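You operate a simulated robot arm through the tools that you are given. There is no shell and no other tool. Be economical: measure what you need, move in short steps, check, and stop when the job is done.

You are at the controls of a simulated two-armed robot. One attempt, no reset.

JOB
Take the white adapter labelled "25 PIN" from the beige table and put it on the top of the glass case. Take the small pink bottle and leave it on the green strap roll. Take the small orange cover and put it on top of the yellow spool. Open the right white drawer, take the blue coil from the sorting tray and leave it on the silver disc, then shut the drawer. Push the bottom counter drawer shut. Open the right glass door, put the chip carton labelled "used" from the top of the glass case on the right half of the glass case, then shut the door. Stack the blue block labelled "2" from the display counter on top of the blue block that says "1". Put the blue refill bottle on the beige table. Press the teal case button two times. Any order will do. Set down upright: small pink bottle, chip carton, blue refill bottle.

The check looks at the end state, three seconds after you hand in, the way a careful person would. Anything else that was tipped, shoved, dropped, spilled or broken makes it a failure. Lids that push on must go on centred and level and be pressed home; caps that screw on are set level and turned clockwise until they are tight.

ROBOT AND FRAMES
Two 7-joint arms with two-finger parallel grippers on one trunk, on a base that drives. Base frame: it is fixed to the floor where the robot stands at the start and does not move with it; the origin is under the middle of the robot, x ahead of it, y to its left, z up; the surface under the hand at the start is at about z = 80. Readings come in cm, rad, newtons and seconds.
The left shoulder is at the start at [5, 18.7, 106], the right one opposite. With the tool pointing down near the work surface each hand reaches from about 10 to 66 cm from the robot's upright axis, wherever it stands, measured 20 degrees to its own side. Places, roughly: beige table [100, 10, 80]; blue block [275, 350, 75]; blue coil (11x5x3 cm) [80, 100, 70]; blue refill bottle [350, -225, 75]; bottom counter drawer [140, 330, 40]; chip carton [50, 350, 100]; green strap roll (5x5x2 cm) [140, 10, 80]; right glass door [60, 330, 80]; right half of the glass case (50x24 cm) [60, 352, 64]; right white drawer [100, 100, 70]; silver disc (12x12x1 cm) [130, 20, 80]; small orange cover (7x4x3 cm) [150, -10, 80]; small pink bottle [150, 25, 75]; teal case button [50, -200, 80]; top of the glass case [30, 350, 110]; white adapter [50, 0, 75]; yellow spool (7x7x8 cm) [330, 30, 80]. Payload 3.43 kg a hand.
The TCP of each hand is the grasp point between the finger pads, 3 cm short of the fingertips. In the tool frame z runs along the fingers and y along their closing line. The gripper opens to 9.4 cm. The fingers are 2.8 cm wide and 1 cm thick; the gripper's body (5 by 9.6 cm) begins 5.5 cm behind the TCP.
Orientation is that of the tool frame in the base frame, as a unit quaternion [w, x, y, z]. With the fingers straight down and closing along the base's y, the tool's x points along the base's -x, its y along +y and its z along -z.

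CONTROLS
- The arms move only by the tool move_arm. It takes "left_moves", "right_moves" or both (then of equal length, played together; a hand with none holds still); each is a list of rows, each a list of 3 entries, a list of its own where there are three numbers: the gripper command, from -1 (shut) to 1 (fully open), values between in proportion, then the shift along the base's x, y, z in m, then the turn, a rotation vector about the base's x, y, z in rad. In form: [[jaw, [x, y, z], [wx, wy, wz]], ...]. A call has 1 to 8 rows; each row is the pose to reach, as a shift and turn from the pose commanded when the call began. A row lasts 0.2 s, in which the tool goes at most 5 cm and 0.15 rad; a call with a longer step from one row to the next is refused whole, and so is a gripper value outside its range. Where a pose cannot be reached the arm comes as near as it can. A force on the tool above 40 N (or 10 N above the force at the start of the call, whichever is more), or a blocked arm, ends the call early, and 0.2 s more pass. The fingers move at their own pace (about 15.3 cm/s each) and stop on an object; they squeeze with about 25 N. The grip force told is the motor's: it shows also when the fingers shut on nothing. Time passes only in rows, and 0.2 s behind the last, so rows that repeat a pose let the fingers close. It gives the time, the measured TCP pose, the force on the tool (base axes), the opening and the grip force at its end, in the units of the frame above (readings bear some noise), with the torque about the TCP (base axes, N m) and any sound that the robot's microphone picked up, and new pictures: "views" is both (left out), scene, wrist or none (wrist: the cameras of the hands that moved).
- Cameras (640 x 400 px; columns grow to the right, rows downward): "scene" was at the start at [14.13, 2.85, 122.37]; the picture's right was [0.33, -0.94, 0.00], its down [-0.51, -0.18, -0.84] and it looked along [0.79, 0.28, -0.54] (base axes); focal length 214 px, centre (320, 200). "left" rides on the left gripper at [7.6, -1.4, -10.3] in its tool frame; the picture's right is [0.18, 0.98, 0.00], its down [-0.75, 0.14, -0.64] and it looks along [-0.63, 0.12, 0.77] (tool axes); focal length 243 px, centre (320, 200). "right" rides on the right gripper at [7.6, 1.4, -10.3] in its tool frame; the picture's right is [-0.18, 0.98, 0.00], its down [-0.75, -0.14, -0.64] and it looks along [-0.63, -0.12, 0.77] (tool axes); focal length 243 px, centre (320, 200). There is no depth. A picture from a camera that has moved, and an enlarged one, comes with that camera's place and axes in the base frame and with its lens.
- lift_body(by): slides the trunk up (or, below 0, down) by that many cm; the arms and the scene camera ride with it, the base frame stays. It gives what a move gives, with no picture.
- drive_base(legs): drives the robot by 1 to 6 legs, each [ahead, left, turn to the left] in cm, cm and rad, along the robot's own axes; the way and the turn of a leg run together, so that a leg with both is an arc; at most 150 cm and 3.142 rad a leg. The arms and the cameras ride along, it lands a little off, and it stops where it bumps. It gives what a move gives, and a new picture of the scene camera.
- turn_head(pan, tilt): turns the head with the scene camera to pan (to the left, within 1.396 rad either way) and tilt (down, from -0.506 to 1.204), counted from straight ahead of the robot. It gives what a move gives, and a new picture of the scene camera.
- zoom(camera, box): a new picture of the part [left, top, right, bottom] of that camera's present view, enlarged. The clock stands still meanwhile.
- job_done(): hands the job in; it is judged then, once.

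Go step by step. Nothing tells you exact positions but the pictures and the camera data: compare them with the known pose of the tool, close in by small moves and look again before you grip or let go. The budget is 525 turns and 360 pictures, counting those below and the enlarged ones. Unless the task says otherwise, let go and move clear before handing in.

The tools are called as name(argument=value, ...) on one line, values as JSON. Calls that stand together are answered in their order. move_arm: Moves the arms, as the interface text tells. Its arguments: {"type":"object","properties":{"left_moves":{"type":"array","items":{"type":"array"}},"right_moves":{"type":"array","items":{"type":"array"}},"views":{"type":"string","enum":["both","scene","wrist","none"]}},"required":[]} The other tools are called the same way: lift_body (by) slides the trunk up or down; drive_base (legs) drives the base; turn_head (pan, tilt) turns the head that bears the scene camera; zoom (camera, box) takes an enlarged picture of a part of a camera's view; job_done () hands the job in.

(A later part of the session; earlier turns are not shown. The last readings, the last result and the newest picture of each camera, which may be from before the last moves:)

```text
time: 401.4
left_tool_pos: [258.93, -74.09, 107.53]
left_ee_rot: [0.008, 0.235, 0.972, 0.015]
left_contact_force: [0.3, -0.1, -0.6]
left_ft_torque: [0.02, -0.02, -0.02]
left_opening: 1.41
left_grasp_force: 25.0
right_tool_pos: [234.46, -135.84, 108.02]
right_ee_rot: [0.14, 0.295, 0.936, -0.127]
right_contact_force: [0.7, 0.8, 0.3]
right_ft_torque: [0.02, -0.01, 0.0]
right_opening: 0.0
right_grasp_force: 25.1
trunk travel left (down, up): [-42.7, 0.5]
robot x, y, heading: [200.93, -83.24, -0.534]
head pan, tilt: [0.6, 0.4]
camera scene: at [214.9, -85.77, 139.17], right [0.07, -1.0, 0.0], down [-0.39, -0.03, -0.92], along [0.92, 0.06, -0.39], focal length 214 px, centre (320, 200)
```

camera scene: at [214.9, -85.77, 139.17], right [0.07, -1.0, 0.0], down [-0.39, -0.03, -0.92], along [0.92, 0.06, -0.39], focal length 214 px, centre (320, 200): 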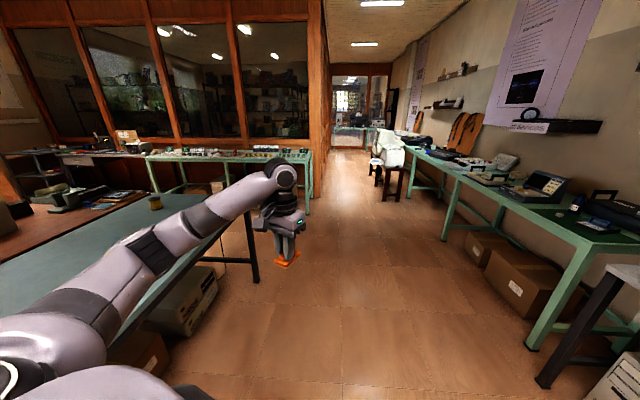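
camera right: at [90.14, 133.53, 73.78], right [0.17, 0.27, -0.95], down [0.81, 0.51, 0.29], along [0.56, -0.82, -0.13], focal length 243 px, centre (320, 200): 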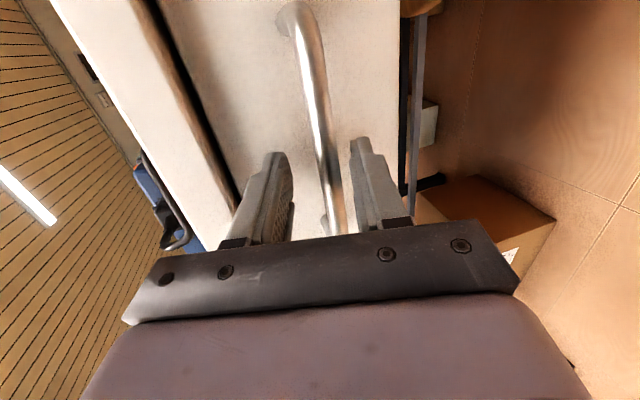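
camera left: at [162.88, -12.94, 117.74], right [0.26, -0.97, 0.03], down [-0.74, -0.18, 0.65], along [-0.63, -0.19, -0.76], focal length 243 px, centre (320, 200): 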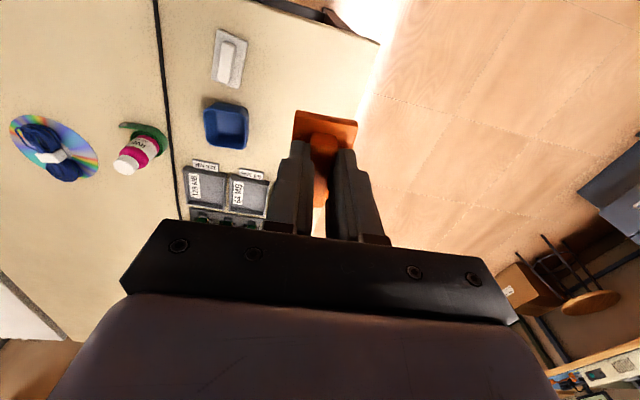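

The spool stands near [334, 31], 12 cm from the table's far edge (x≈346). I'll drive around to the far side, facing −x.

drive_base(legs=[[0, 0, 0.534], [140, 0, 0], [60, 0, 0], [0, 0, 3.14], [0, -100, 0]])

turn_head(pan=0.1, tilt=0.6)

```text
time: 428.9
left_tool_pos: [354.12, -21.88, 107.69]
left_ee_rot: [0.016, 1.0, 0.026, -0.004]
left_contact_force: [0.0, -0.3, 0.1]
left_ft_torque: [-0.04, -0.02, 0.01]
left_opening: 1.4
left_grasp_force: 25.2
right_tool_pos: [344.11, 43.96, 107.92]
right_ee_rot: [-0.086, 0.981, -0.04, -0.169]
right_contact_force: [-0.2, 0.2, -0.1]
right_ft_torque: [0.0, 0.02, 0.02]
right_opening: 0.01
right_grasp_force: 25.0
trunk travel left (down, up): [-42.7, 0.5]
robot x, y, heading: [399.61, 15.28, 3.135]
head pan, tilt: [0.6, 0.4]
camera scene: at [386.05, 10.26, 139.18], right [-0.56, 0.83, 0.0], down [0.32, 0.22, -0.92], along [-0.76, -0.52, -0.39], focal length 214 px, centre (320, 200)
```

scene: 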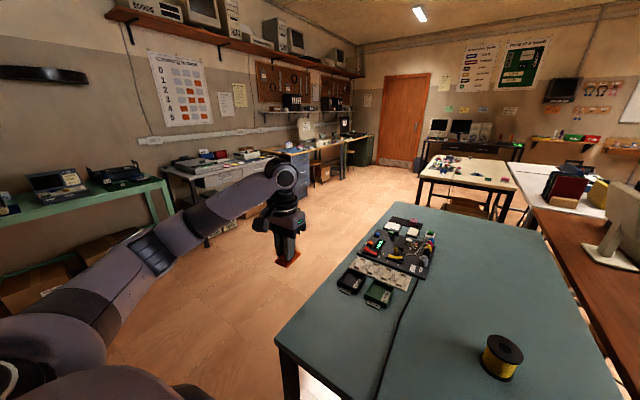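

```text
time: 429.8
left_tool_pos: [354.09, -21.89, 107.62]
left_ee_rot: [0.016, 1.0, 0.026, -0.004]
left_contact_force: [-0.2, -0.3, 0.1]
left_ft_torque: [-0.01, -0.01, -0.03]
left_opening: 1.43
left_grasp_force: 25.4
right_tool_pos: [344.12, 44.05, 108.05]
right_ee_rot: [-0.087, 0.981, -0.04, -0.168]
right_contact_force: [0.8, 1.3, -1.1]
right_ft_torque: [0.01, 0.01, 0.01]
right_opening: 0.01
right_grasp_force: 24.6
trunk travel left (down, up): [-42.7, 0.5]
robot x, y, heading: [399.52, 15.63, 3.137]
head pan, tilt: [0.099, 0.6]
camera scene: at [384.92, 14.6, 137.36], right [-0.09, 1.0, 0.0], down [0.56, 0.05, -0.83], along [-0.82, -0.08, -0.56], focal length 214 px, centre (320, 200)
```

scene: 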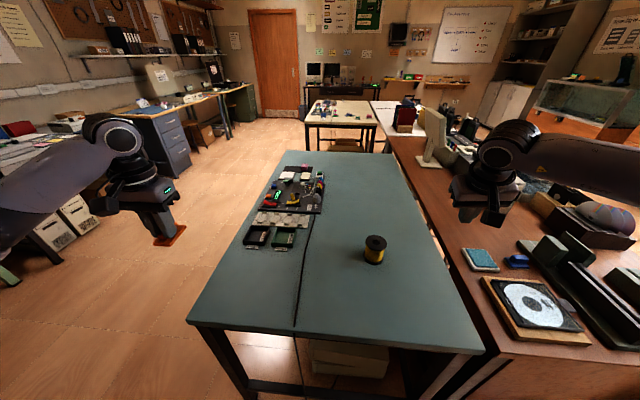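

The spool's centre is about [333, 28.2], top z≈87.5; the table ends at x≈361. I'll use the same stance as for the disc: strafe right 12 cm and turn 0.36 to the right.

drive_base(legs=[[0, -12, 0], [0, 0, -0.36]])

move_arm(left_moves=[[-1, [0, 0, 0], [0, 0, 0.14]], [-1, [0, 0, 0], [0, 0, 0.28]], [-1, [0, 0, 0], [0, 0, 0.42]]], views="both")

```text
time: 432.6
left_tool_pos: [343.96, 8.76, 107.56]
left_ee_rot: [0.015, 0.988, -0.151, -0.007]
left_contact_force: [-0.4, 0.7, -0.9]
left_ft_torque: [-0.03, 0.01, 0.01]
left_opening: 1.48
left_grasp_force: 24.9
right_tool_pos: [357.75, 73.92, 107.94]
right_ee_rot: [-0.115, 0.958, -0.215, -0.151]
right_contact_force: [0.2, 1.4, -0.7]
right_ft_torque: [-0.02, 0.0, 0.0]
right_opening: 0.01
right_grasp_force: 25.2
trunk travel left (down, up): [-42.7, 0.5]
robot x, y, heading: [399.96, 27.88, 2.781]
head pan, tilt: [0.099, 0.6]
camera scene: at [385.66, 32.03, 137.35], right [0.26, 0.96, 0.0], down [0.55, -0.15, -0.83], along [-0.8, 0.22, -0.56], focal length 214 px, centre (320, 200)
```

scene: 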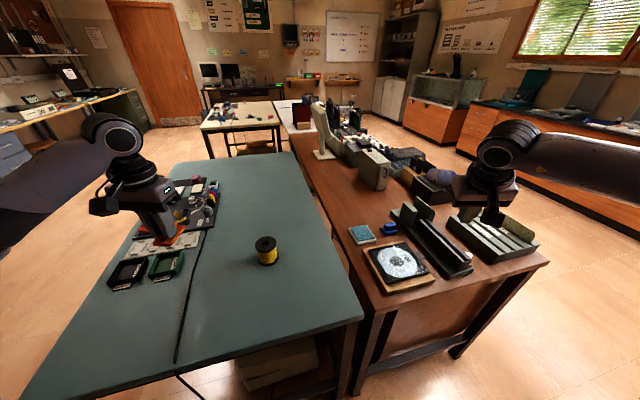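

```text
time: 433.4
left_tool_pos: [343.94, 8.69, 107.61]
left_ee_rot: [0.016, 0.998, 0.058, -0.003]
left_contact_force: [-0.6, 1.1, 0.5]
left_ft_torque: [-0.01, 0.01, -0.01]
left_opening: 1.44
left_grasp_force: 24.9
right_tool_pos: [357.66, 73.86, 107.99]
right_ee_rot: [-0.115, 0.958, -0.215, -0.15]
right_contact_force: [0.8, 0.7, -0.7]
right_ft_torque: [0.03, -0.01, 0.0]
right_opening: 0.01
right_grasp_force: 25.2
trunk travel left (down, up): [-42.7, 0.5]
robot x, y, heading: [399.84, 27.5, 2.777]
head pan, tilt: [0.099, 0.6]
camera scene: at [385.65, 32.01, 137.35], right [0.26, 0.96, 0.0], down [0.55, -0.15, -0.83], along [-0.8, 0.22, -0.56], focal length 214 px, centre (320, 200)
camera left: at [351.46, 11.33, 117.68], right [0.3, -0.95, 0.03], down [-0.73, -0.21, 0.65], along [-0.62, -0.22, -0.76], focal length 243 px, centre (320, 200)
```

scene: 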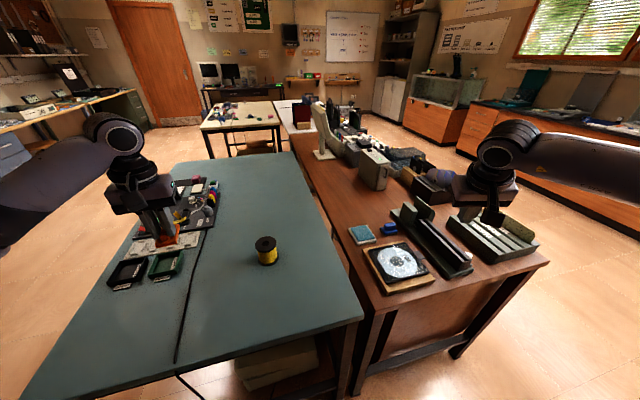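
left: 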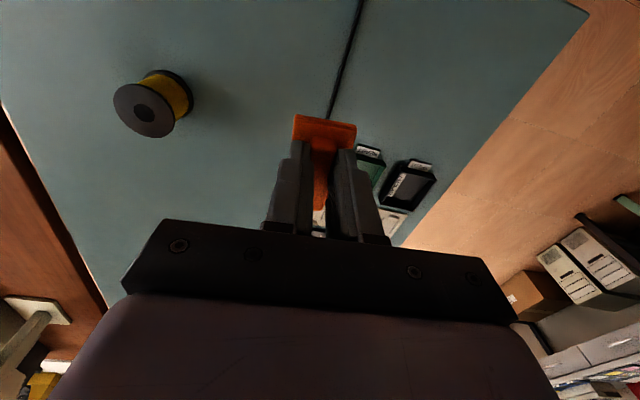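

Triangulated spool top centre: [333.9, 28.1, ≈87]. Moving the cover over it.

move_arm(left_moves=[[-1, [-0.02, 0.04, 0], [0, 0, 0.05]], [-1, [-0.04, 0.08, 0], [0, 0, 0.1]], [-1, [-0.06, 0.12, 0], [0, 0, 0.15]], [-1, [-0.08, 0.16, 0], [0, 0, 0.15]], [-1, [-0.1, 0.194, 0], [0, 0, 0.15]], [-1, [-0.1, 0.194, -0.04], [0, 0, 0.15]], [-1, [-0.1, 0.194, -0.07], [0, 0, 0.15]], [-1, [-0.1, 0.194, -0.1], [0, 0, 0.15]]], views="both")

zoom(camera="scene", box=[220, 200, 320, 280])

```text
time: 435.2
left_tool_pos: [333.93, 28.1, 97.52]
left_ee_rot: [0.016, 0.991, 0.131, -0.002]
left_contact_force: [0.0, 0.2, -0.4]
left_ft_torque: [-0.06, 0.01, 0.0]
left_opening: 1.44
left_grasp_force: 24.7
right_tool_pos: [357.76, 73.81, 107.95]
right_ee_rot: [-0.114, 0.958, -0.215, -0.151]
right_contact_force: [0.3, 0.4, -1.2]
right_ft_torque: [-0.01, -0.01, -0.02]
right_opening: 0.0
right_grasp_force: 25.2
trunk travel left (down, up): [-42.7, 0.5]
robot x, y, heading: [399.47, 27.24, 2.774]
head pan, tilt: [0.099, 0.6]
camera scene: at [385.62, 32.0, 137.35], right [0.26, 0.96, 0.0], down [0.55, -0.15, -0.82], along [-0.8, 0.22, -0.57], focal length 214 px, centre (320, 200)
camera left: at [340.89, 31.87, 107.65], right [0.43, -0.9, 0.03], down [-0.69, -0.31, 0.65], along [-0.58, -0.3, -0.76], focal length 243 px, centre (320, 200)
```

scene: 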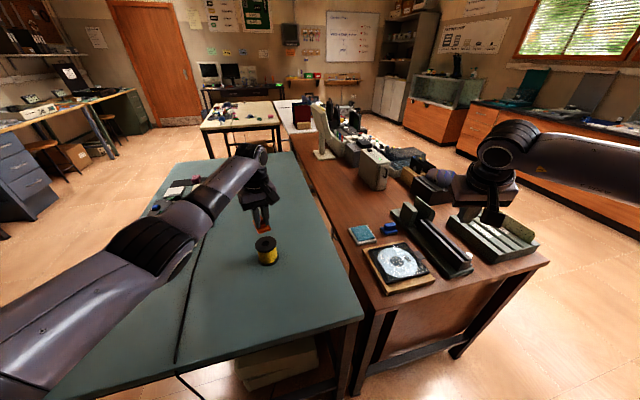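
left: 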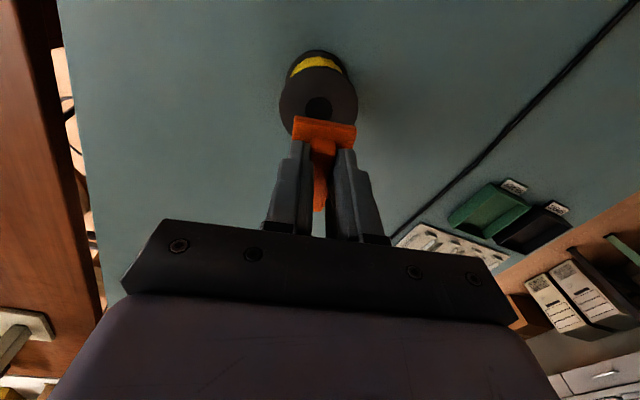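

```text
5.00 times, centred on (270, 240) of scene
camera zoom: at [385.62, 32.0, 137.35], right [0.26, 0.96, 0.0], down [0.55, -0.15, -0.82], along [-0.8, 0.22, -0.57], focal length 1072 px, centre (570, 0)
```

zoom: 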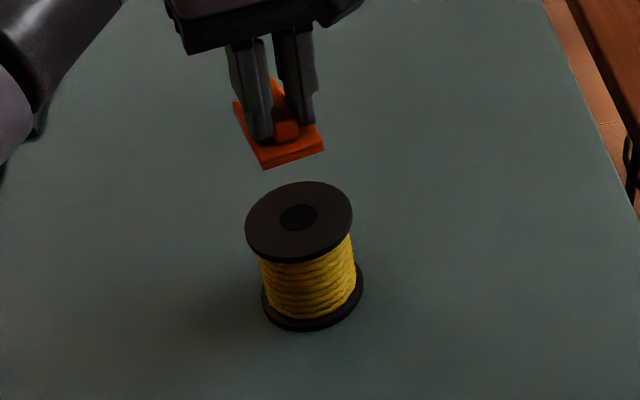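

Spool centre confirmed at [334.15, 28.3]. Lowering the cover to contact.

move_arm(left_moves=[[-1, [0.002, 0.002, -0.03], [0, 0, 0]], [-1, [0.002, 0.002, -0.05], [0, 0, 0]], [-1, [0.002, 0.002, -0.056], [0, 0, 0]], [-1, [0.002, 0.002, -0.06], [0, 0, 0]], [-1, [0.002, 0.002, -0.064], [0, 0, 0]], [-1, [0.002, 0.002, -0.068], [0, 0, 0]], [-1, [0.002, 0.002, -0.072], [0, 0, 0]]], views="wrist")

zoom(camera="scene", box=[220, 200, 320, 280])

```text
time: 436.8
left_tool_pos: [334.25, 28.29, 90.96]
left_ee_rot: [0.014, 0.991, 0.132, -0.006]
left_contact_force: [0.5, -5.1, 23.9]
left_ft_torque: [0.08, 0.1, -0.03]
left_opening: 1.46
left_grasp_force: 24.9
right_tool_pos: [357.95, 73.81, 108.14]
right_ee_rot: [-0.116, 0.958, -0.215, -0.152]
right_contact_force: [0.0, -0.5, -0.7]
right_ft_torque: [-0.02, 0.0, 0.02]
right_opening: 0.02
right_grasp_force: 25.0
trunk travel left (down, up): [-42.7, 0.5]
robot x, y, heading: [399.69, 27.77, 2.774]
head pan, tilt: [0.099, 0.6]
camera left: at [341.28, 31.93, 100.93], right [0.44, -0.9, 0.02], down [-0.68, -0.31, 0.66], along [-0.59, -0.3, -0.75], focal length 243 px, centre (320, 200)
```

left: 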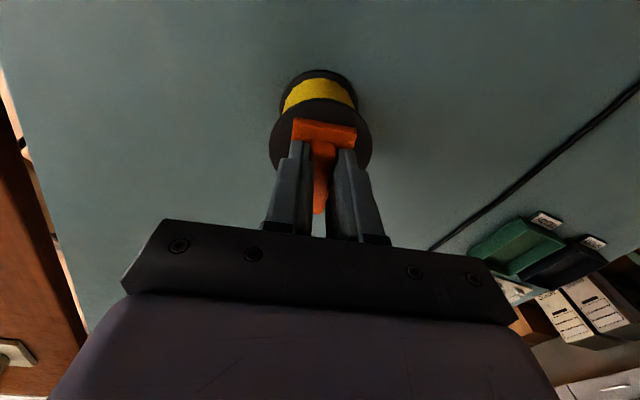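

```text
5.00 times, centred on (270, 240) of scene
camera zoom: at [385.92, 31.95, 137.43], right [0.26, 0.96, 0.0], down [0.54, -0.15, -0.83], along [-0.8, 0.22, -0.56], focal length 1072 px, centre (570, 0)
```

zoom: 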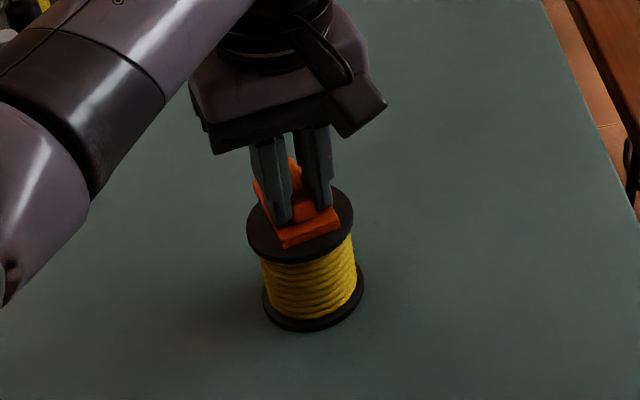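

On the spool with 24 N contact and centred. Release and rise.

move_arm(left_moves=[[-1, [0, 0, 0.003], [0, 0, 0]], [-0.4, [0, 0, 0.003], [0, 0, 0]], [-0.3, [0, 0, 0.003], [0, 0, 0]], [-0.3, [0, 0, 0.04], [0, 0, 0]], [-0.3, [0, 0, 0.08], [0, 0, 0]], [-0.3, [0, 0, 0.12], [0, 0, 0]], [-0.3, [0, 0, 0.16], [0, 0, 0]]], views="none")

zoom(camera="scene", box=[220, 200, 320, 280])

```text
time: 438.4
left_tool_pos: [334.4, 28.61, 106.58]
left_ee_rot: [0.016, 0.991, 0.131, -0.003]
left_contact_force: [-0.9, -0.6, -0.5]
left_ft_torque: [-0.03, -0.01, -0.02]
left_opening: 3.29
left_grasp_force: 0.1
right_tool_pos: [357.68, 73.88, 108.04]
right_ee_rot: [-0.116, 0.958, -0.215, -0.151]
right_contact_force: [-0.3, 0.0, 0.0]
right_ft_torque: [-0.02, -0.02, 0.04]
right_opening: 0.01
right_grasp_force: 25.0
trunk travel left (down, up): [-42.7, 0.5]
robot x, y, heading: [399.95, 27.85, 2.775]
head pan, tilt: [0.099, 0.6]
```

```text
5.00 times, centred on (270, 240) of scene
camera zoom: at [385.68, 32.02, 137.35], right [0.26, 0.96, 0.0], down [0.54, -0.15, -0.83], along [-0.8, 0.22, -0.56], focal length 1072 px, centre (570, 0)
```

zoom: 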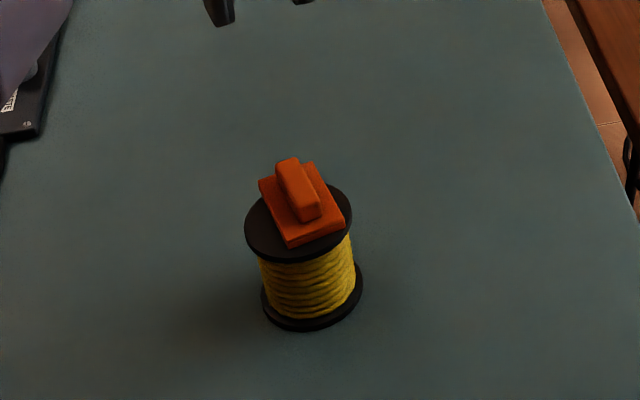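

The cover sits on the spool. Next the blue refill bottle near [350, −225]; I'll drive out and face the bench on the −y side.

drive_base(legs=[[0, 0, 0.366], [0, 128, 0], [0, 0, 1.571], [0, -45, 0]])

turn_head(pan=0.0, tilt=0.4)

```text
time: 458.8
left_tool_pos: [373.54, -160.24, 106.48]
left_ee_rot: [0.011, 0.462, 0.887, 0.012]
left_contact_force: [0.4, 0.3, -0.3]
left_ft_torque: [-0.01, -0.03, 0.01]
left_opening: 3.28
left_grasp_force: 0.1
right_tool_pos: [323.01, -153.53, 108.0]
right_ee_rot: [0.058, 0.726, 0.66, -0.181]
right_contact_force: [-0.1, 0.0, 0.6]
right_ft_torque: [-0.01, -0.01, -0.01]
right_opening: 0.0
right_grasp_force: 25.3
trunk travel left (down, up): [-42.7, 0.5]
robot x, y, heading: [352.38, -98.32, -1.592]
head pan, tilt: [0.099, 0.6]
camera scene: at [352.73, -113.19, 137.35], right [-1.0, -0.08, 0.0], down [-0.04, 0.56, -0.83], along [0.07, -0.82, -0.56], focal length 214 px, centre (320, 200)
```

scene: 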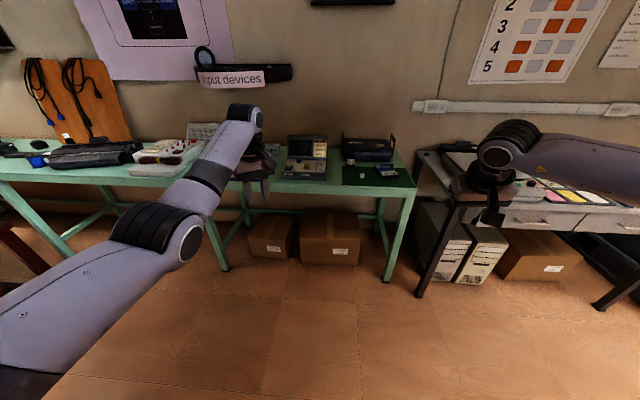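

```text
time: 459.6
left_tool_pos: [373.66, -160.32, 106.48]
left_ee_rot: [0.011, 0.463, 0.886, 0.012]
left_contact_force: [1.0, 0.6, -0.4]
left_ft_torque: [-0.01, 0.02, 0.0]
left_opening: 3.28
left_grasp_force: 0.0
right_tool_pos: [323.13, -153.61, 107.91]
right_ee_rot: [0.058, 0.727, 0.66, -0.181]
right_contact_force: [-0.2, 0.6, -0.2]
right_ft_torque: [0.04, 0.0, -0.02]
right_opening: 0.0
right_grasp_force: 24.5
trunk travel left (down, up): [-42.7, 0.5]
robot x, y, heading: [352.31, -98.89, -1.588]
head pan, tilt: [0.0, 0.4]
camera scene: at [351.86, -113.64, 139.17], right [-1.0, 0.02, 0.0], down [0.01, 0.39, -0.92], along [-0.02, -0.92, -0.39], focal length 214 px, centre (320, 200)
```

scene: 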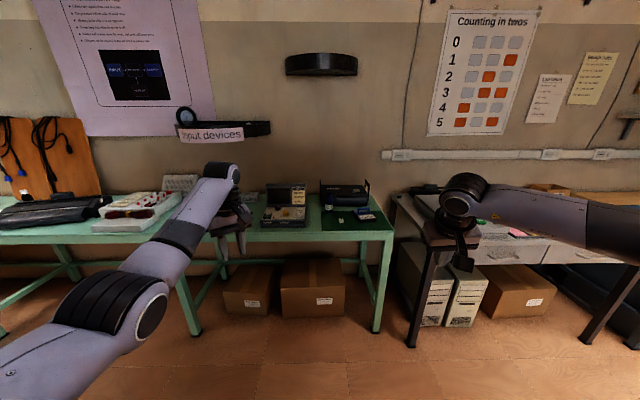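

zoom(camera="scene", box=[220, 160, 420, 260])

```text
3.20 times, centred on (320, 210) of scene
camera zoom: at [351.86, -113.64, 139.17], right [-1.0, 0.02, 0.0], down [0.01, 0.39, -0.92], along [-0.02, -0.92, -0.39], focal length 686 px, centre (320, 168)
```

zoom: 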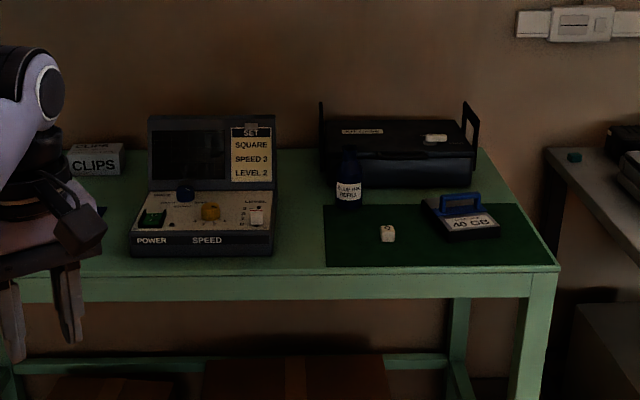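

The blue bottle is at about [343.4, −239], on the bench z≈78, ~12 cm tall and ~5.5 cm wide. I'll tilt the right hand to 45°, lower the trunk and drive closer.

move_arm(right_moves=[[1, [0, 0, 0], [-0.14, 0, 0]], [1, [0, 0, 0], [-0.28, 0, 0]], [1, [0, 0, 0], [-0.4, 0, 0]]], views="none")

lift_body(by=-15)

drive_base(legs=[[0, 14, 0], [52, 0, 0]])

zoom(camera="right", box=[0, 0, 640, 400])

```text
time: 460.4
left_tool_pos: [373.6, -160.21, 106.48]
left_ee_rot: [0.011, 0.462, 0.887, 0.011]
left_contact_force: [-0.3, -1.0, 0.9]
left_ft_torque: [-0.04, 0.03, 0.0]
left_opening: 3.28
left_grasp_force: 0.1
right_tool_pos: [322.99, -153.63, 108.09]
right_ee_rot: [0.202, 0.7, 0.612, -0.309]
right_contact_force: [1.1, -0.1, -0.3]
right_ft_torque: [0.0, 0.04, -0.02]
right_opening: 9.37
right_grasp_force: 0.2
trunk travel left (down, up): [-42.7, 0.5]
robot x, y, heading: [352.49, -98.44, -1.597]
head pan, tilt: [0.0, 0.4]
```

```text
time: 462.1
left_tool_pos: [373.66, -160.22, 91.43]
left_ee_rot: [0.011, 0.463, 0.886, 0.012]
left_contact_force: [-0.4, -0.5, 0.4]
left_ft_torque: [0.01, -0.01, -0.02]
left_opening: 3.3
left_grasp_force: 0.2
right_tool_pos: [322.98, -153.61, 93.02]
right_ee_rot: [0.2, 0.701, 0.611, -0.308]
right_contact_force: [0.4, -0.1, -0.9]
right_ft_torque: [-0.01, 0.0, -0.02]
right_opening: 9.42
right_grasp_force: 0.1
trunk travel left (down, up): [-27.7, 15.5]
robot x, y, heading: [352.41, -98.78, -1.59]
head pan, tilt: [0.0, 0.4]
```

```text
time: 466.6
left_tool_pos: [385.85, -211.69, 91.49]
left_ee_rot: [0.011, 0.465, 0.885, 0.012]
left_contact_force: [-0.1, -0.5, 0.1]
left_ft_torque: [0.01, 0.0, -0.03]
left_opening: 3.27
left_grasp_force: 0.0
right_tool_pos: [335.4, -204.78, 93.05]
right_ee_rot: [0.199, 0.702, 0.61, -0.308]
right_contact_force: [0.5, 0.5, 0.8]
right_ft_torque: [0.0, 0.02, 0.01]
right_opening: 9.41
right_grasp_force: 0.1
trunk travel left (down, up): [-27.7, 15.5]
robot x, y, heading: [365.06, -149.68, -1.599]
head pan, tilt: [0.0, 0.4]
camera scene: at [364.45, -164.99, 124.17], right [-1.0, 0.03, 0.0], down [0.01, 0.39, -0.92], along [-0.02, -0.92, -0.39], focal length 214 px, centre (320, 200)
```

scene: 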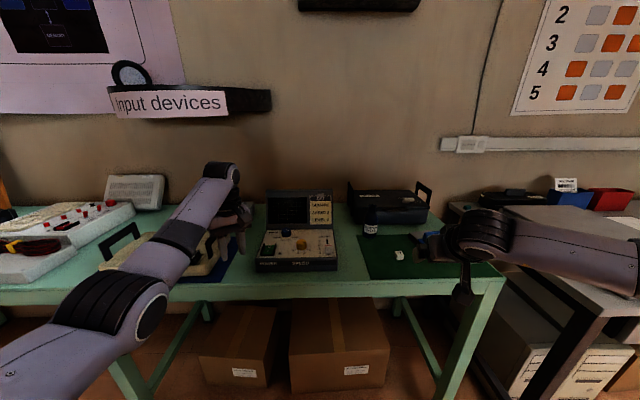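

```text
1.00 times, centred on (320, 200) of right (not enlarged: the box is as wide or as high as the picture)
camera zoom: at [339.22, -192.67, 95.31], right [0.95, -0.31, 0.03], down [-0.07, -0.11, 0.99], along [-0.31, -0.94, -0.12], focal length 243 px, centre (320, 200)
```

zoom: 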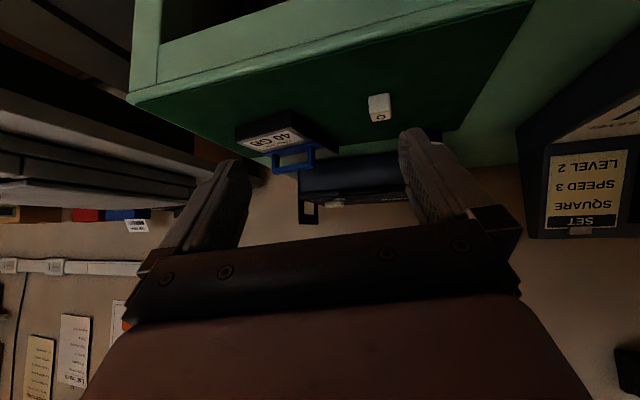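

The hand is yawed about 18°; I'll straighten it, lift the left arm out of the way, and look again.

move_arm(left_moves=[[0, [0, 0.02, 0.04], [0, 0, 0]], [0, [0, 0.04, 0.08], [0, 0, 0]], [0, [0, 0.06, 0.12], [0, 0, 0]], [0, [0, 0.08, 0.15], [0, 0, 0]]], right_moves=[[1, [0.02, 0, -0.01], [0, 0, 0.12]], [1, [0.04, 0, -0.02], [0, 0, 0.24]], [1, [0.06, 0, -0.03], [0, 0, 0.32]], [1, [0.068, -0.01, -0.04], [0, 0, 0.32]]], views="wrist")

```text
time: 467.6
left_tool_pos: [386.16, -203.77, 106.47]
left_ee_rot: [0.012, 0.464, 0.885, 0.012]
left_contact_force: [-0.1, 0.8, 0.0]
left_ft_torque: [0.03, 0.03, 0.0]
left_opening: 4.71
left_grasp_force: 0.1
right_tool_pos: [342.26, -205.89, 89.09]
right_ee_rot: [0.246, 0.597, 0.713, -0.273]
right_contact_force: [-0.7, 0.3, -0.4]
right_ft_torque: [0.02, 0.01, -0.01]
right_opening: 9.41
right_grasp_force: 0.0
trunk travel left (down, up): [-27.7, 15.5]
robot x, y, heading: [365.24, -150.01, -1.594]
head pan, tilt: [0.0, 0.4]
camera right: at [341.99, -193.13, 91.35], right [1.0, 0.0, 0.03], down [-0.03, -0.12, 0.99], along [0.01, -0.99, -0.12], focal length 243 px, centre (320, 200)
camera left: at [380.29, -198.48, 116.56], right [0.7, 0.71, 0.03], down [0.52, -0.55, 0.65], along [0.48, -0.44, -0.76], focal length 243 px, centre (320, 200)
```

right: 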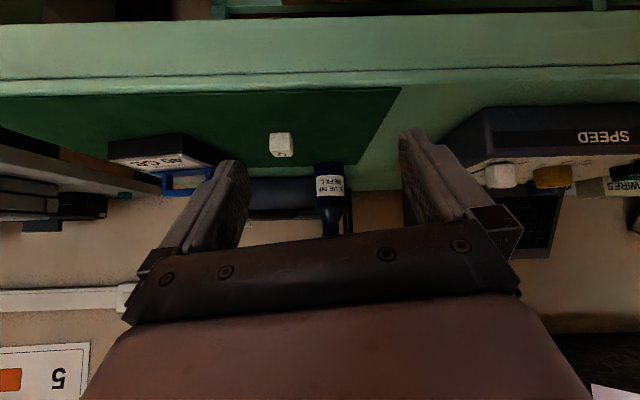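
left: 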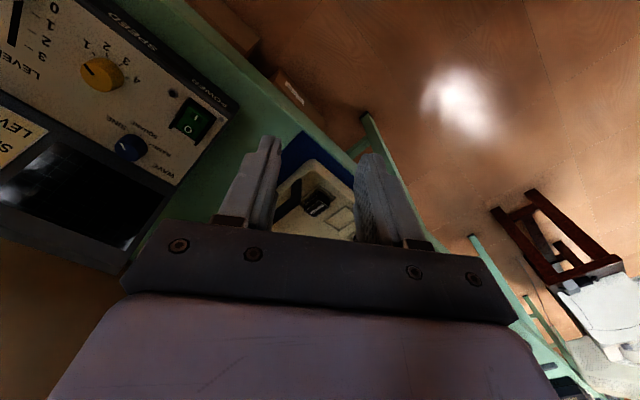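

The bottle is between the fingers' line, around [343.5, −241.5]. I'll raise the left hand more and drive 20 cm closer.

move_arm(left_moves=[[0, [0, 0.03, 0.04], [0, 0, 0]], [0, [0, 0.06, 0.08], [0, 0, 0]]], views="none")

drive_base(legs=[[20, 0, 0]])

zoom(camera="right", box=[160, 50, 480, 250])

```text
time: 468.2
left_tool_pos: [385.93, -197.63, 114.43]
left_ee_rot: [0.012, 0.465, 0.885, 0.012]
left_contact_force: [0.7, 0.2, -0.3]
left_ft_torque: [-0.07, -0.01, 0.0]
left_opening: 4.69
left_grasp_force: 0.0
right_tool_pos: [342.12, -205.86, 88.98]
right_ee_rot: [0.246, 0.597, 0.713, -0.274]
right_contact_force: [-0.3, -0.5, 0.5]
right_ft_torque: [0.02, 0.0, 0.0]
right_opening: 9.43
right_grasp_force: 0.1
trunk travel left (down, up): [-27.7, 15.5]
robot x, y, heading: [364.94, -149.92, -1.596]
head pan, tilt: [0.0, 0.4]
```

```text
time: 469.8
left_tool_pos: [385.4, -217.93, 114.4]
left_ee_rot: [0.011, 0.465, 0.885, 0.012]
left_contact_force: [-1.1, -0.2, 0.2]
left_ft_torque: [-0.03, -0.01, 0.02]
left_opening: 4.72
left_grasp_force: 0.0
right_tool_pos: [341.55, -226.13, 89.03]
right_ee_rot: [0.246, 0.596, 0.714, -0.273]
right_contact_force: [0.4, -0.7, 0.0]
right_ft_torque: [-0.01, -0.02, -0.03]
right_opening: 9.38
right_grasp_force: 0.0
trunk travel left (down, up): [-27.7, 15.5]
robot x, y, heading: [364.73, -169.96, -1.594]
head pan, tilt: [0.0, 0.4]
camera scene: at [363.93, -185.21, 124.17], right [-1.0, 0.03, 0.0], down [0.01, 0.39, -0.92], along [-0.02, -0.92, -0.39], focal length 214 px, centre (320, 200)
```

scene: 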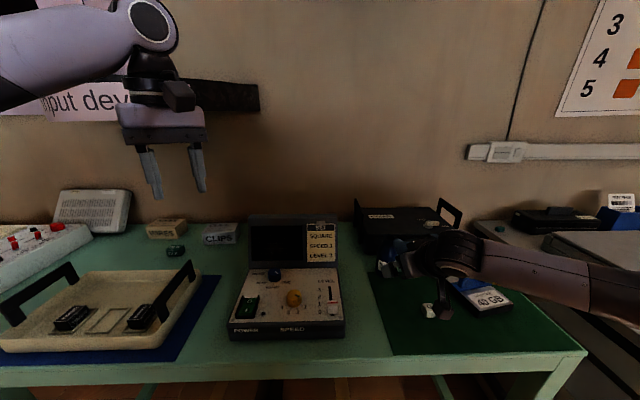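

```text
2.00 times, centred on (320, 150) of right
camera zoom: at [341.48, -213.36, 91.33], right [1.0, 0.0, 0.03], down [-0.03, -0.12, 0.99], along [0.01, -0.99, -0.12], focal length 485 px, centre (320, 300)
```

zoom: 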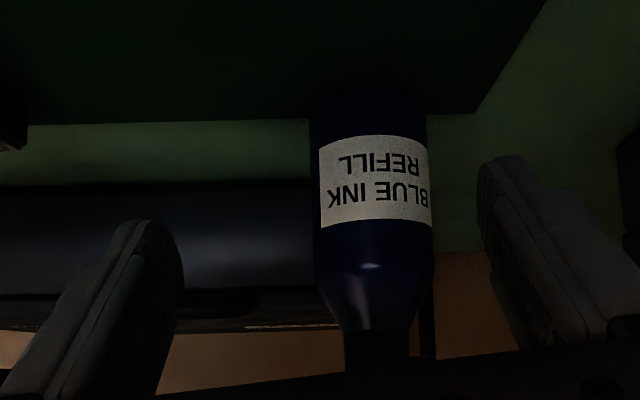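

The bottle's axis is at x≈344.6, y≈−237. I'll centre on it, lower to z≈85, and advance partway.

move_arm(right_moves=[[1, [0.03, 0, 0], [0, 0, 0]], [1, [0.031, -0.02, -0.02], [0, 0, 0]], [1, [0.031, -0.04, -0.04], [0, 0, 0]], [1, [0.031, -0.065, -0.045], [0, 0, 0]], [1, [0.031, -0.065, -0.045], [0, 0, 0]]], views="wrist")

```text
time: 471.0
left_tool_pos: [385.4, -217.88, 114.53]
left_ee_rot: [0.012, 0.464, 0.886, 0.012]
left_contact_force: [-0.4, -0.1, -0.5]
left_ft_torque: [-0.01, 0.01, 0.02]
left_opening: 4.68
left_grasp_force: 0.0
right_tool_pos: [344.66, -232.61, 84.69]
right_ee_rot: [0.246, 0.596, 0.714, -0.273]
right_contact_force: [-0.1, 0.5, 1.1]
right_ft_torque: [0.01, 0.0, -0.02]
right_opening: 9.39
right_grasp_force: 0.0
trunk travel left (down, up): [-27.7, 15.5]
robot x, y, heading: [364.23, -170.09, -1.598]
head pan, tilt: [0.0, 0.4]
camera right: at [344.51, -219.86, 86.96], right [1.0, 0.0, 0.03], down [-0.03, -0.12, 0.99], along [0.01, -0.99, -0.12], focal length 243 px, centre (320, 200)
```

right: 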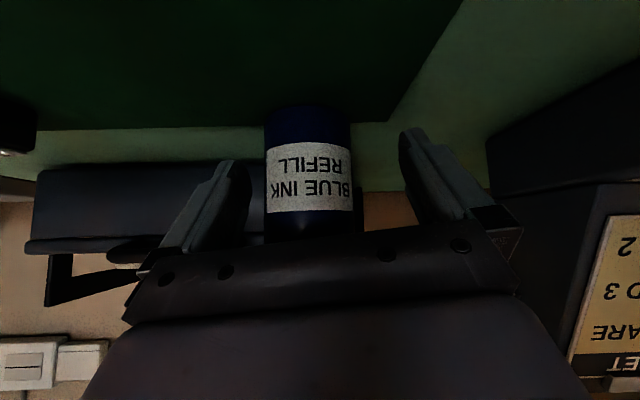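

Recomputing with all three views: bench z≈81, bottle axis [344.0, −234], body up to z≈87.6. I'll go to TCP z≈86.3 and close.

move_arm(right_moves=[[1, [-0.006, 0, 0.016], [0, 0, 0]], [1, [-0.006, -0.01, 0.016], [0, 0, 0]], [1, [-0.006, -0.01, 0.016], [0, 0, 0]], [-1, [-0.006, -0.01, 0.016], [0, 0, 0]], [-1, [-0.006, -0.01, 0.016], [0, 0, 0]], [-1, [-0.006, -0.01, 0.016], [0, 0, 0]]], views="wrist")

```text
time: 472.4
left_tool_pos: [385.42, -217.91, 114.38]
left_ee_rot: [0.012, 0.464, 0.885, 0.012]
left_contact_force: [-0.3, -0.5, 0.0]
left_ft_torque: [-0.03, -0.02, 0.01]
left_opening: 4.71
left_grasp_force: 0.0
right_tool_pos: [344.01, -233.63, 86.35]
right_ee_rot: [0.246, 0.597, 0.713, -0.274]
right_contact_force: [-0.4, -1.0, 3.4]
right_ft_torque: [-0.07, -0.03, -0.04]
right_opening: 5.48
right_grasp_force: 25.3
trunk travel left (down, up): [-27.7, 15.5]
robot x, y, heading: [364.43, -170.32, -1.596]
head pan, tilt: [0.0, 0.4]
camera right: at [343.85, -220.82, 88.57], right [1.0, 0.0, 0.03], down [-0.03, -0.12, 0.99], along [0.01, -0.99, -0.12], focal length 243 px, centre (320, 200)
```

right: 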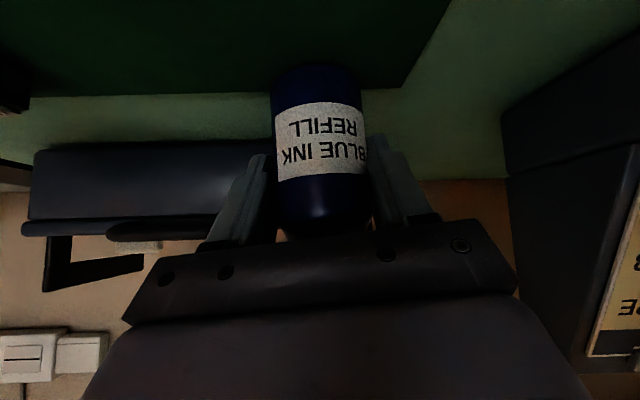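

Gripped at 5.48 cm. Lifting gently.

move_arm(right_moves=[[-1, [0, 0, 0.01], [0, 0, 0]], [-1, [0, 0, 0.025], [0, 0, 0]], [-1, [0, 0, 0.05], [0, 0, 0]], [-1, [0, 0.02, 0.08], [0, 0, 0]], [-1, [0, 0.05, 0.1], [0, 0, 0]], [-1, [0, 0.08, 0.11], [0, 0, 0]]], views="wrist")

```text
time: 473.8
left_tool_pos: [385.51, -217.78, 114.43]
left_ee_rot: [0.012, 0.465, 0.885, 0.011]
left_contact_force: [-0.3, -0.3, -0.6]
left_ft_torque: [-0.02, -0.02, 0.0]
left_opening: 4.69
left_grasp_force: 0.1
right_tool_pos: [344.1, -225.39, 97.09]
right_ee_rot: [0.246, 0.597, 0.713, -0.273]
right_contact_force: [-0.4, -0.2, -0.5]
right_ft_torque: [0.0, 0.0, 0.01]
right_opening: 5.44
right_grasp_force: 24.8
trunk travel left (down, up): [-27.7, 15.5]
robot x, y, heading: [364.45, -169.82, -1.591]
head pan, tilt: [0.0, 0.4]
camera right: at [343.96, -212.81, 99.37], right [1.0, 0.0, 0.03], down [-0.03, -0.12, 0.99], along [0.01, -0.99, -0.12], focal length 243 px, centre (320, 200)
```

right: 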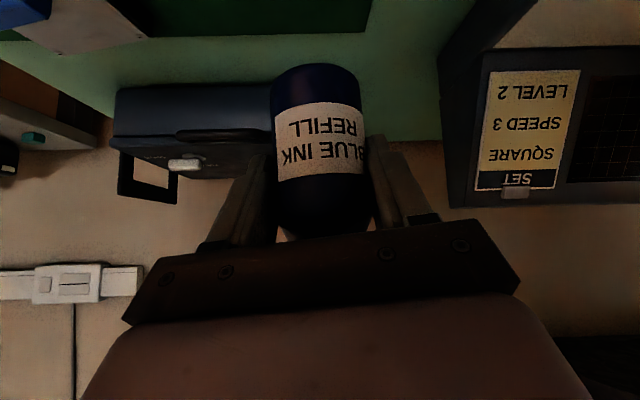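

Held. I'll back away, raise the trunk, and drive to the far end of the beige table again.

drive_base(legs=[[-80, 0, 0]])

lift_body(by=15)

drive_base(legs=[[0, 0, -1.55], [140, 0, 0], [22, 0, 0]])

```text
time: 478.0
left_tool_pos: [387.47, -138.63, 114.49]
left_ee_rot: [0.011, 0.462, 0.887, 0.012]
left_contact_force: [-0.4, 0.7, 0.1]
left_ft_torque: [0.01, 0.02, -0.01]
left_opening: 4.71
left_grasp_force: 0.2
right_tool_pos: [346.33, -146.51, 96.99]
right_ee_rot: [0.247, 0.594, 0.715, -0.272]
right_contact_force: [0.5, 1.0, -1.4]
right_ft_torque: [0.01, 0.02, -0.02]
right_opening: 5.39
right_grasp_force: 25.3
trunk travel left (down, up): [-27.7, 15.5]
robot x, y, heading: [366.5, -90.63, -1.589]
head pan, tilt: [0.0, 0.4]
camera scene: at [365.84, -105.95, 124.18], right [-1.0, 0.02, 0.0], down [0.01, 0.39, -0.92], along [-0.02, -0.92, -0.39], focal length 214 px, centre (320, 200)
```

scene: 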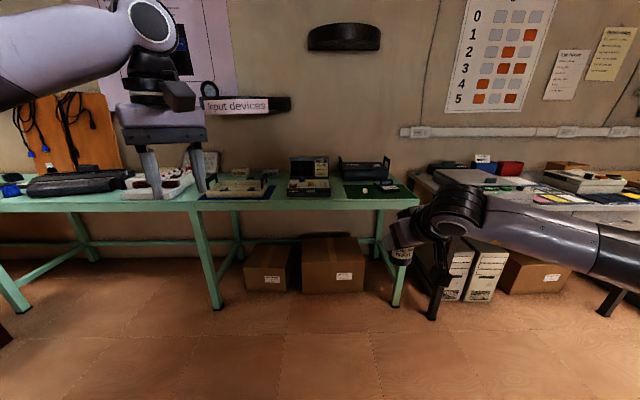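

```text
time: 479.8
left_tool_pos: [387.56, -138.54, 129.37]
left_ee_rot: [0.011, 0.461, 0.887, 0.012]
left_contact_force: [-0.4, -0.4, -0.6]
left_ft_torque: [-0.01, 0.01, 0.01]
left_opening: 4.69
left_grasp_force: 0.1
right_tool_pos: [346.36, -146.6, 112.0]
right_ee_rot: [0.247, 0.595, 0.715, -0.273]
right_contact_force: [-0.7, 0.1, -1.3]
right_ft_torque: [0.01, 0.03, 0.02]
right_opening: 5.41
right_grasp_force: 25.5
trunk travel left (down, up): [-42.7, 0.5]
robot x, y, heading: [366.38, -90.72, -1.594]
head pan, tilt: [0.0, 0.4]
```

```text
time: 491.8
left_tool_pos: [156.26, -114.51, 129.23]
left_ee_rot: [0.015, 0.95, 0.311, 0.001]
left_contact_force: [-0.1, 1.5, -0.7]
left_ft_torque: [0.03, -0.02, 0.02]
left_opening: 4.72
left_grasp_force: 0.0
right_tool_pos: [147.39, -73.51, 112.0]
right_ee_rot: [-0.014, 0.925, 0.096, -0.368]
right_contact_force: [-0.1, -0.3, -1.5]
right_ft_torque: [-0.01, -0.05, 0.0]
right_opening: 5.43
right_grasp_force: 24.8
trunk travel left (down, up): [-42.7, 0.5]
robot x, y, heading: [203.53, -91.79, -3.138]
head pan, tilt: [0.0, 0.4]
camera scene: at [188.31, -92.39, 139.16], right [0.0, 1.0, 0.0], down [0.39, 0.0, -0.92], along [-0.92, 0.0, -0.39], focal length 214 px, centre (320, 200)
```

scene: 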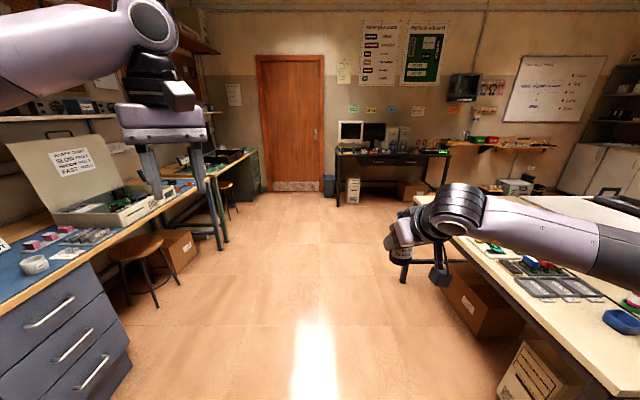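

drive_base(legs=[[0, -90, 0]])

turn_head(pan=-0.1, tilt=0.7)

```text
time: 500.3
left_tool_pos: [155.73, -22.89, 129.37]
left_ee_rot: [0.015, 0.947, 0.319, 0.001]
left_contact_force: [0.0, -0.2, -0.8]
left_ft_torque: [0.0, 0.02, 0.02]
left_opening: 4.69
left_grasp_force: 0.1
right_tool_pos: [145.9, 18.11, 111.98]
right_ee_rot: [-0.011, 0.924, 0.104, -0.367]
right_contact_force: [-0.5, 0.7, -1.0]
right_ft_torque: [0.0, -0.01, 0.0]
right_opening: 5.37
right_grasp_force: 24.9
trunk travel left (down, up): [-42.7, 0.5]
robot x, y, heading: [202.48, 0.55, -3.12]
head pan, tilt: [0.0, 0.4]
camera scene: at [187.31, -0.07, 139.17], right [-0.02, 1.0, 0.0], down [0.39, 0.01, -0.92], along [-0.92, -0.02, -0.39], focal length 214 px, centre (320, 200)
```

scene: 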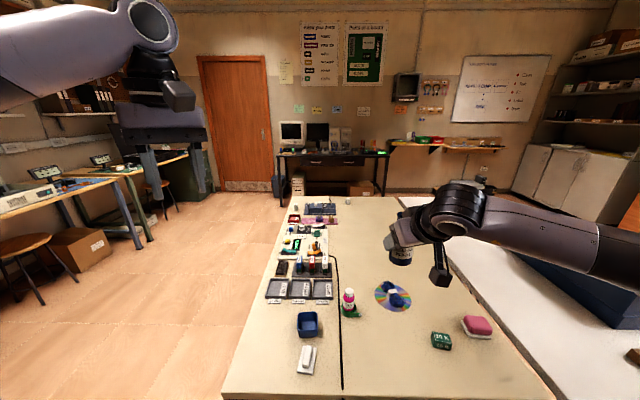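

```text
time: 501.1
left_tool_pos: [155.55, -22.87, 129.37]
left_ee_rot: [0.016, 0.948, 0.319, 0.001]
left_contact_force: [0.2, 0.2, 0.3]
left_ft_torque: [0.01, 0.03, 0.01]
left_opening: 4.7
left_grasp_force: 0.1
right_tool_pos: [146.0, 17.96, 111.98]
right_ee_rot: [-0.011, 0.924, 0.103, -0.368]
right_contact_force: [-0.5, -0.6, -1.0]
right_ft_torque: [-0.01, 0.0, -0.04]
right_opening: 5.41
right_grasp_force: 25.1
trunk travel left (down, up): [-42.7, 0.5]
robot x, y, heading: [202.79, -0.07, -3.12]
head pan, tilt: [-0.099, 0.7]
camera scene: at [188.1, 0.78, 136.5], right [0.08, 1.0, 0.0], down [0.64, -0.05, -0.77], along [-0.76, 0.06, -0.64], focal length 214 px, centre (320, 200)
```

scene: 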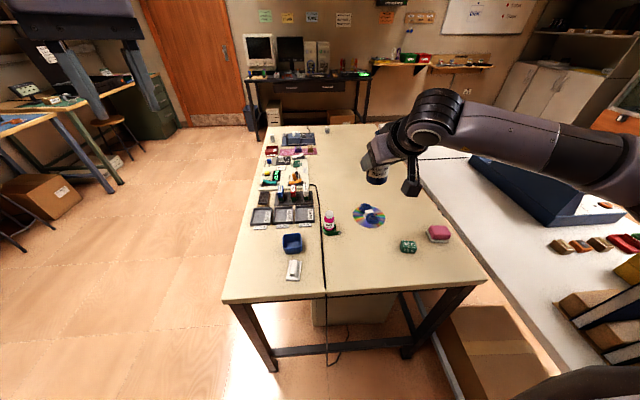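

The spot [151, 15] is clear. I'll lower the bottle there.

move_arm(right_moves=[[-1, [0.025, -0.015, -0.03], [0, 0, 0]], [-1, [0.05, -0.03, -0.06], [0, 0, 0]], [-1, [0.05, -0.03, -0.1], [0, 0, 0]], [-1, [0.05, -0.03, -0.14], [0, 0, 0]], [-1, [0.05, -0.03, -0.18], [0, 0, 0]], [-1, [0.05, -0.03, -0.215], [0, 0, 0]], [-1, [0.05, -0.03, -0.235], [0, 0, 0]]], views="both")

```text
time: 502.7
left_tool_pos: [155.64, -22.88, 129.4]
left_ee_rot: [0.016, 0.948, 0.318, 0.001]
left_contact_force: [0.0, 0.4, 0.0]
left_ft_torque: [0.01, -0.01, 0.0]
left_opening: 4.68
left_grasp_force: 0.0
right_tool_pos: [150.99, 15.11, 88.49]
right_ee_rot: [-0.011, 0.925, 0.103, -0.366]
right_contact_force: [0.3, 0.8, -1.1]
right_ft_torque: [0.01, -0.04, 0.01]
right_opening: 5.41
right_grasp_force: 25.0
trunk travel left (down, up): [-42.7, 0.5]
robot x, y, heading: [202.98, 0.37, -3.122]
head pan, tilt: [-0.099, 0.7]
camera scene: at [188.1, 0.79, 136.49], right [0.08, 1.0, 0.0], down [0.64, -0.05, -0.76], along [-0.76, 0.06, -0.64], focal length 214 px, centre (320, 200)
camera right: at [163.66, 15.79, 90.75], right [0.05, -1.0, 0.03], down [-0.12, 0.02, 0.99], along [-0.99, -0.05, -0.12], focal length 243 px, centre (320, 200)
```

scene: 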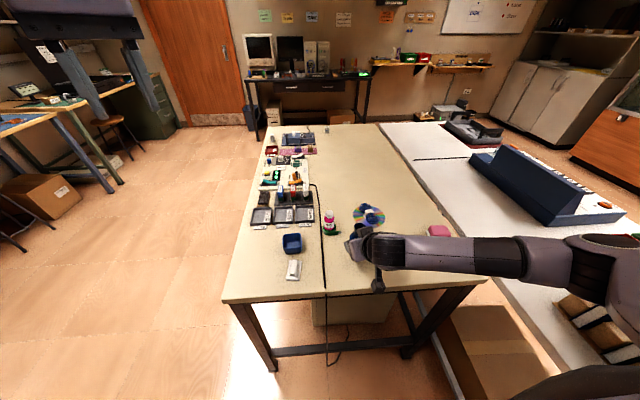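
right: 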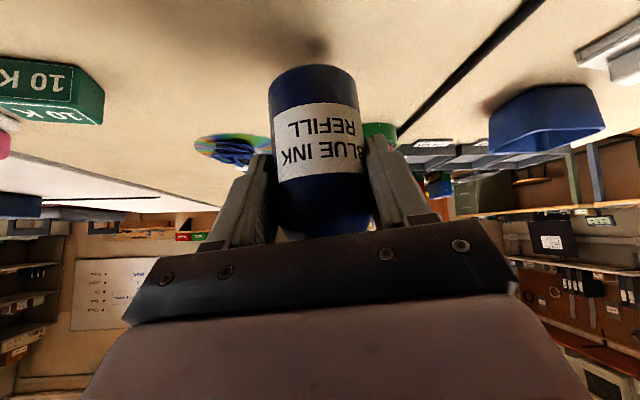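

Close above the table; lowering slowly to contact.

move_arm(right_moves=[[-1, [0, 0, -0.01], [0, 0, 0]], [-1, [0, 0, -0.018], [0, 0, 0]], [-1, [0, 0, -0.024], [0, 0, 0]], [-1, [0, 0, -0.029], [0, 0, 0]], [-1, [0, 0, -0.034], [0, 0, 0]], [-1, [0, 0, -0.038], [0, 0, 0]], [-1, [0, 0, -0.042], [0, 0, 0]]], views="wrist")

```text
time: 504.3
left_tool_pos: [155.86, -22.97, 129.42]
left_ee_rot: [0.016, 0.948, 0.319, 0.0]
left_contact_force: [0.0, 0.1, 0.7]
left_ft_torque: [-0.02, -0.02, -0.01]
left_opening: 4.72
left_grasp_force: 0.0
right_tool_pos: [151.08, 14.94, 84.85]
right_ee_rot: [-0.011, 0.923, 0.102, -0.37]
right_contact_force: [-0.7, 4.3, 23.8]
right_ft_torque: [-0.33, 0.07, -0.07]
right_opening: 5.48
right_grasp_force: 25.0
trunk travel left (down, up): [-42.7, 0.5]
robot x, y, heading: [202.5, 0.57, -3.125]
head pan, tilt: [-0.099, 0.7]
camera right: at [163.7, 15.68, 86.95], right [0.05, -1.0, 0.03], down [-0.12, 0.03, 0.99], along [-0.99, -0.05, -0.11], focal length 243 px, centre (320, 200)
```

right: 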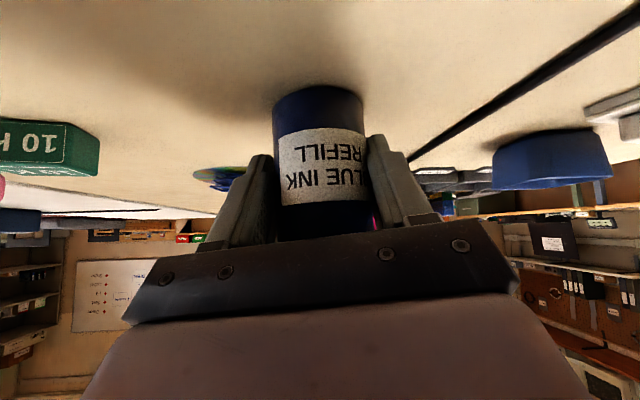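

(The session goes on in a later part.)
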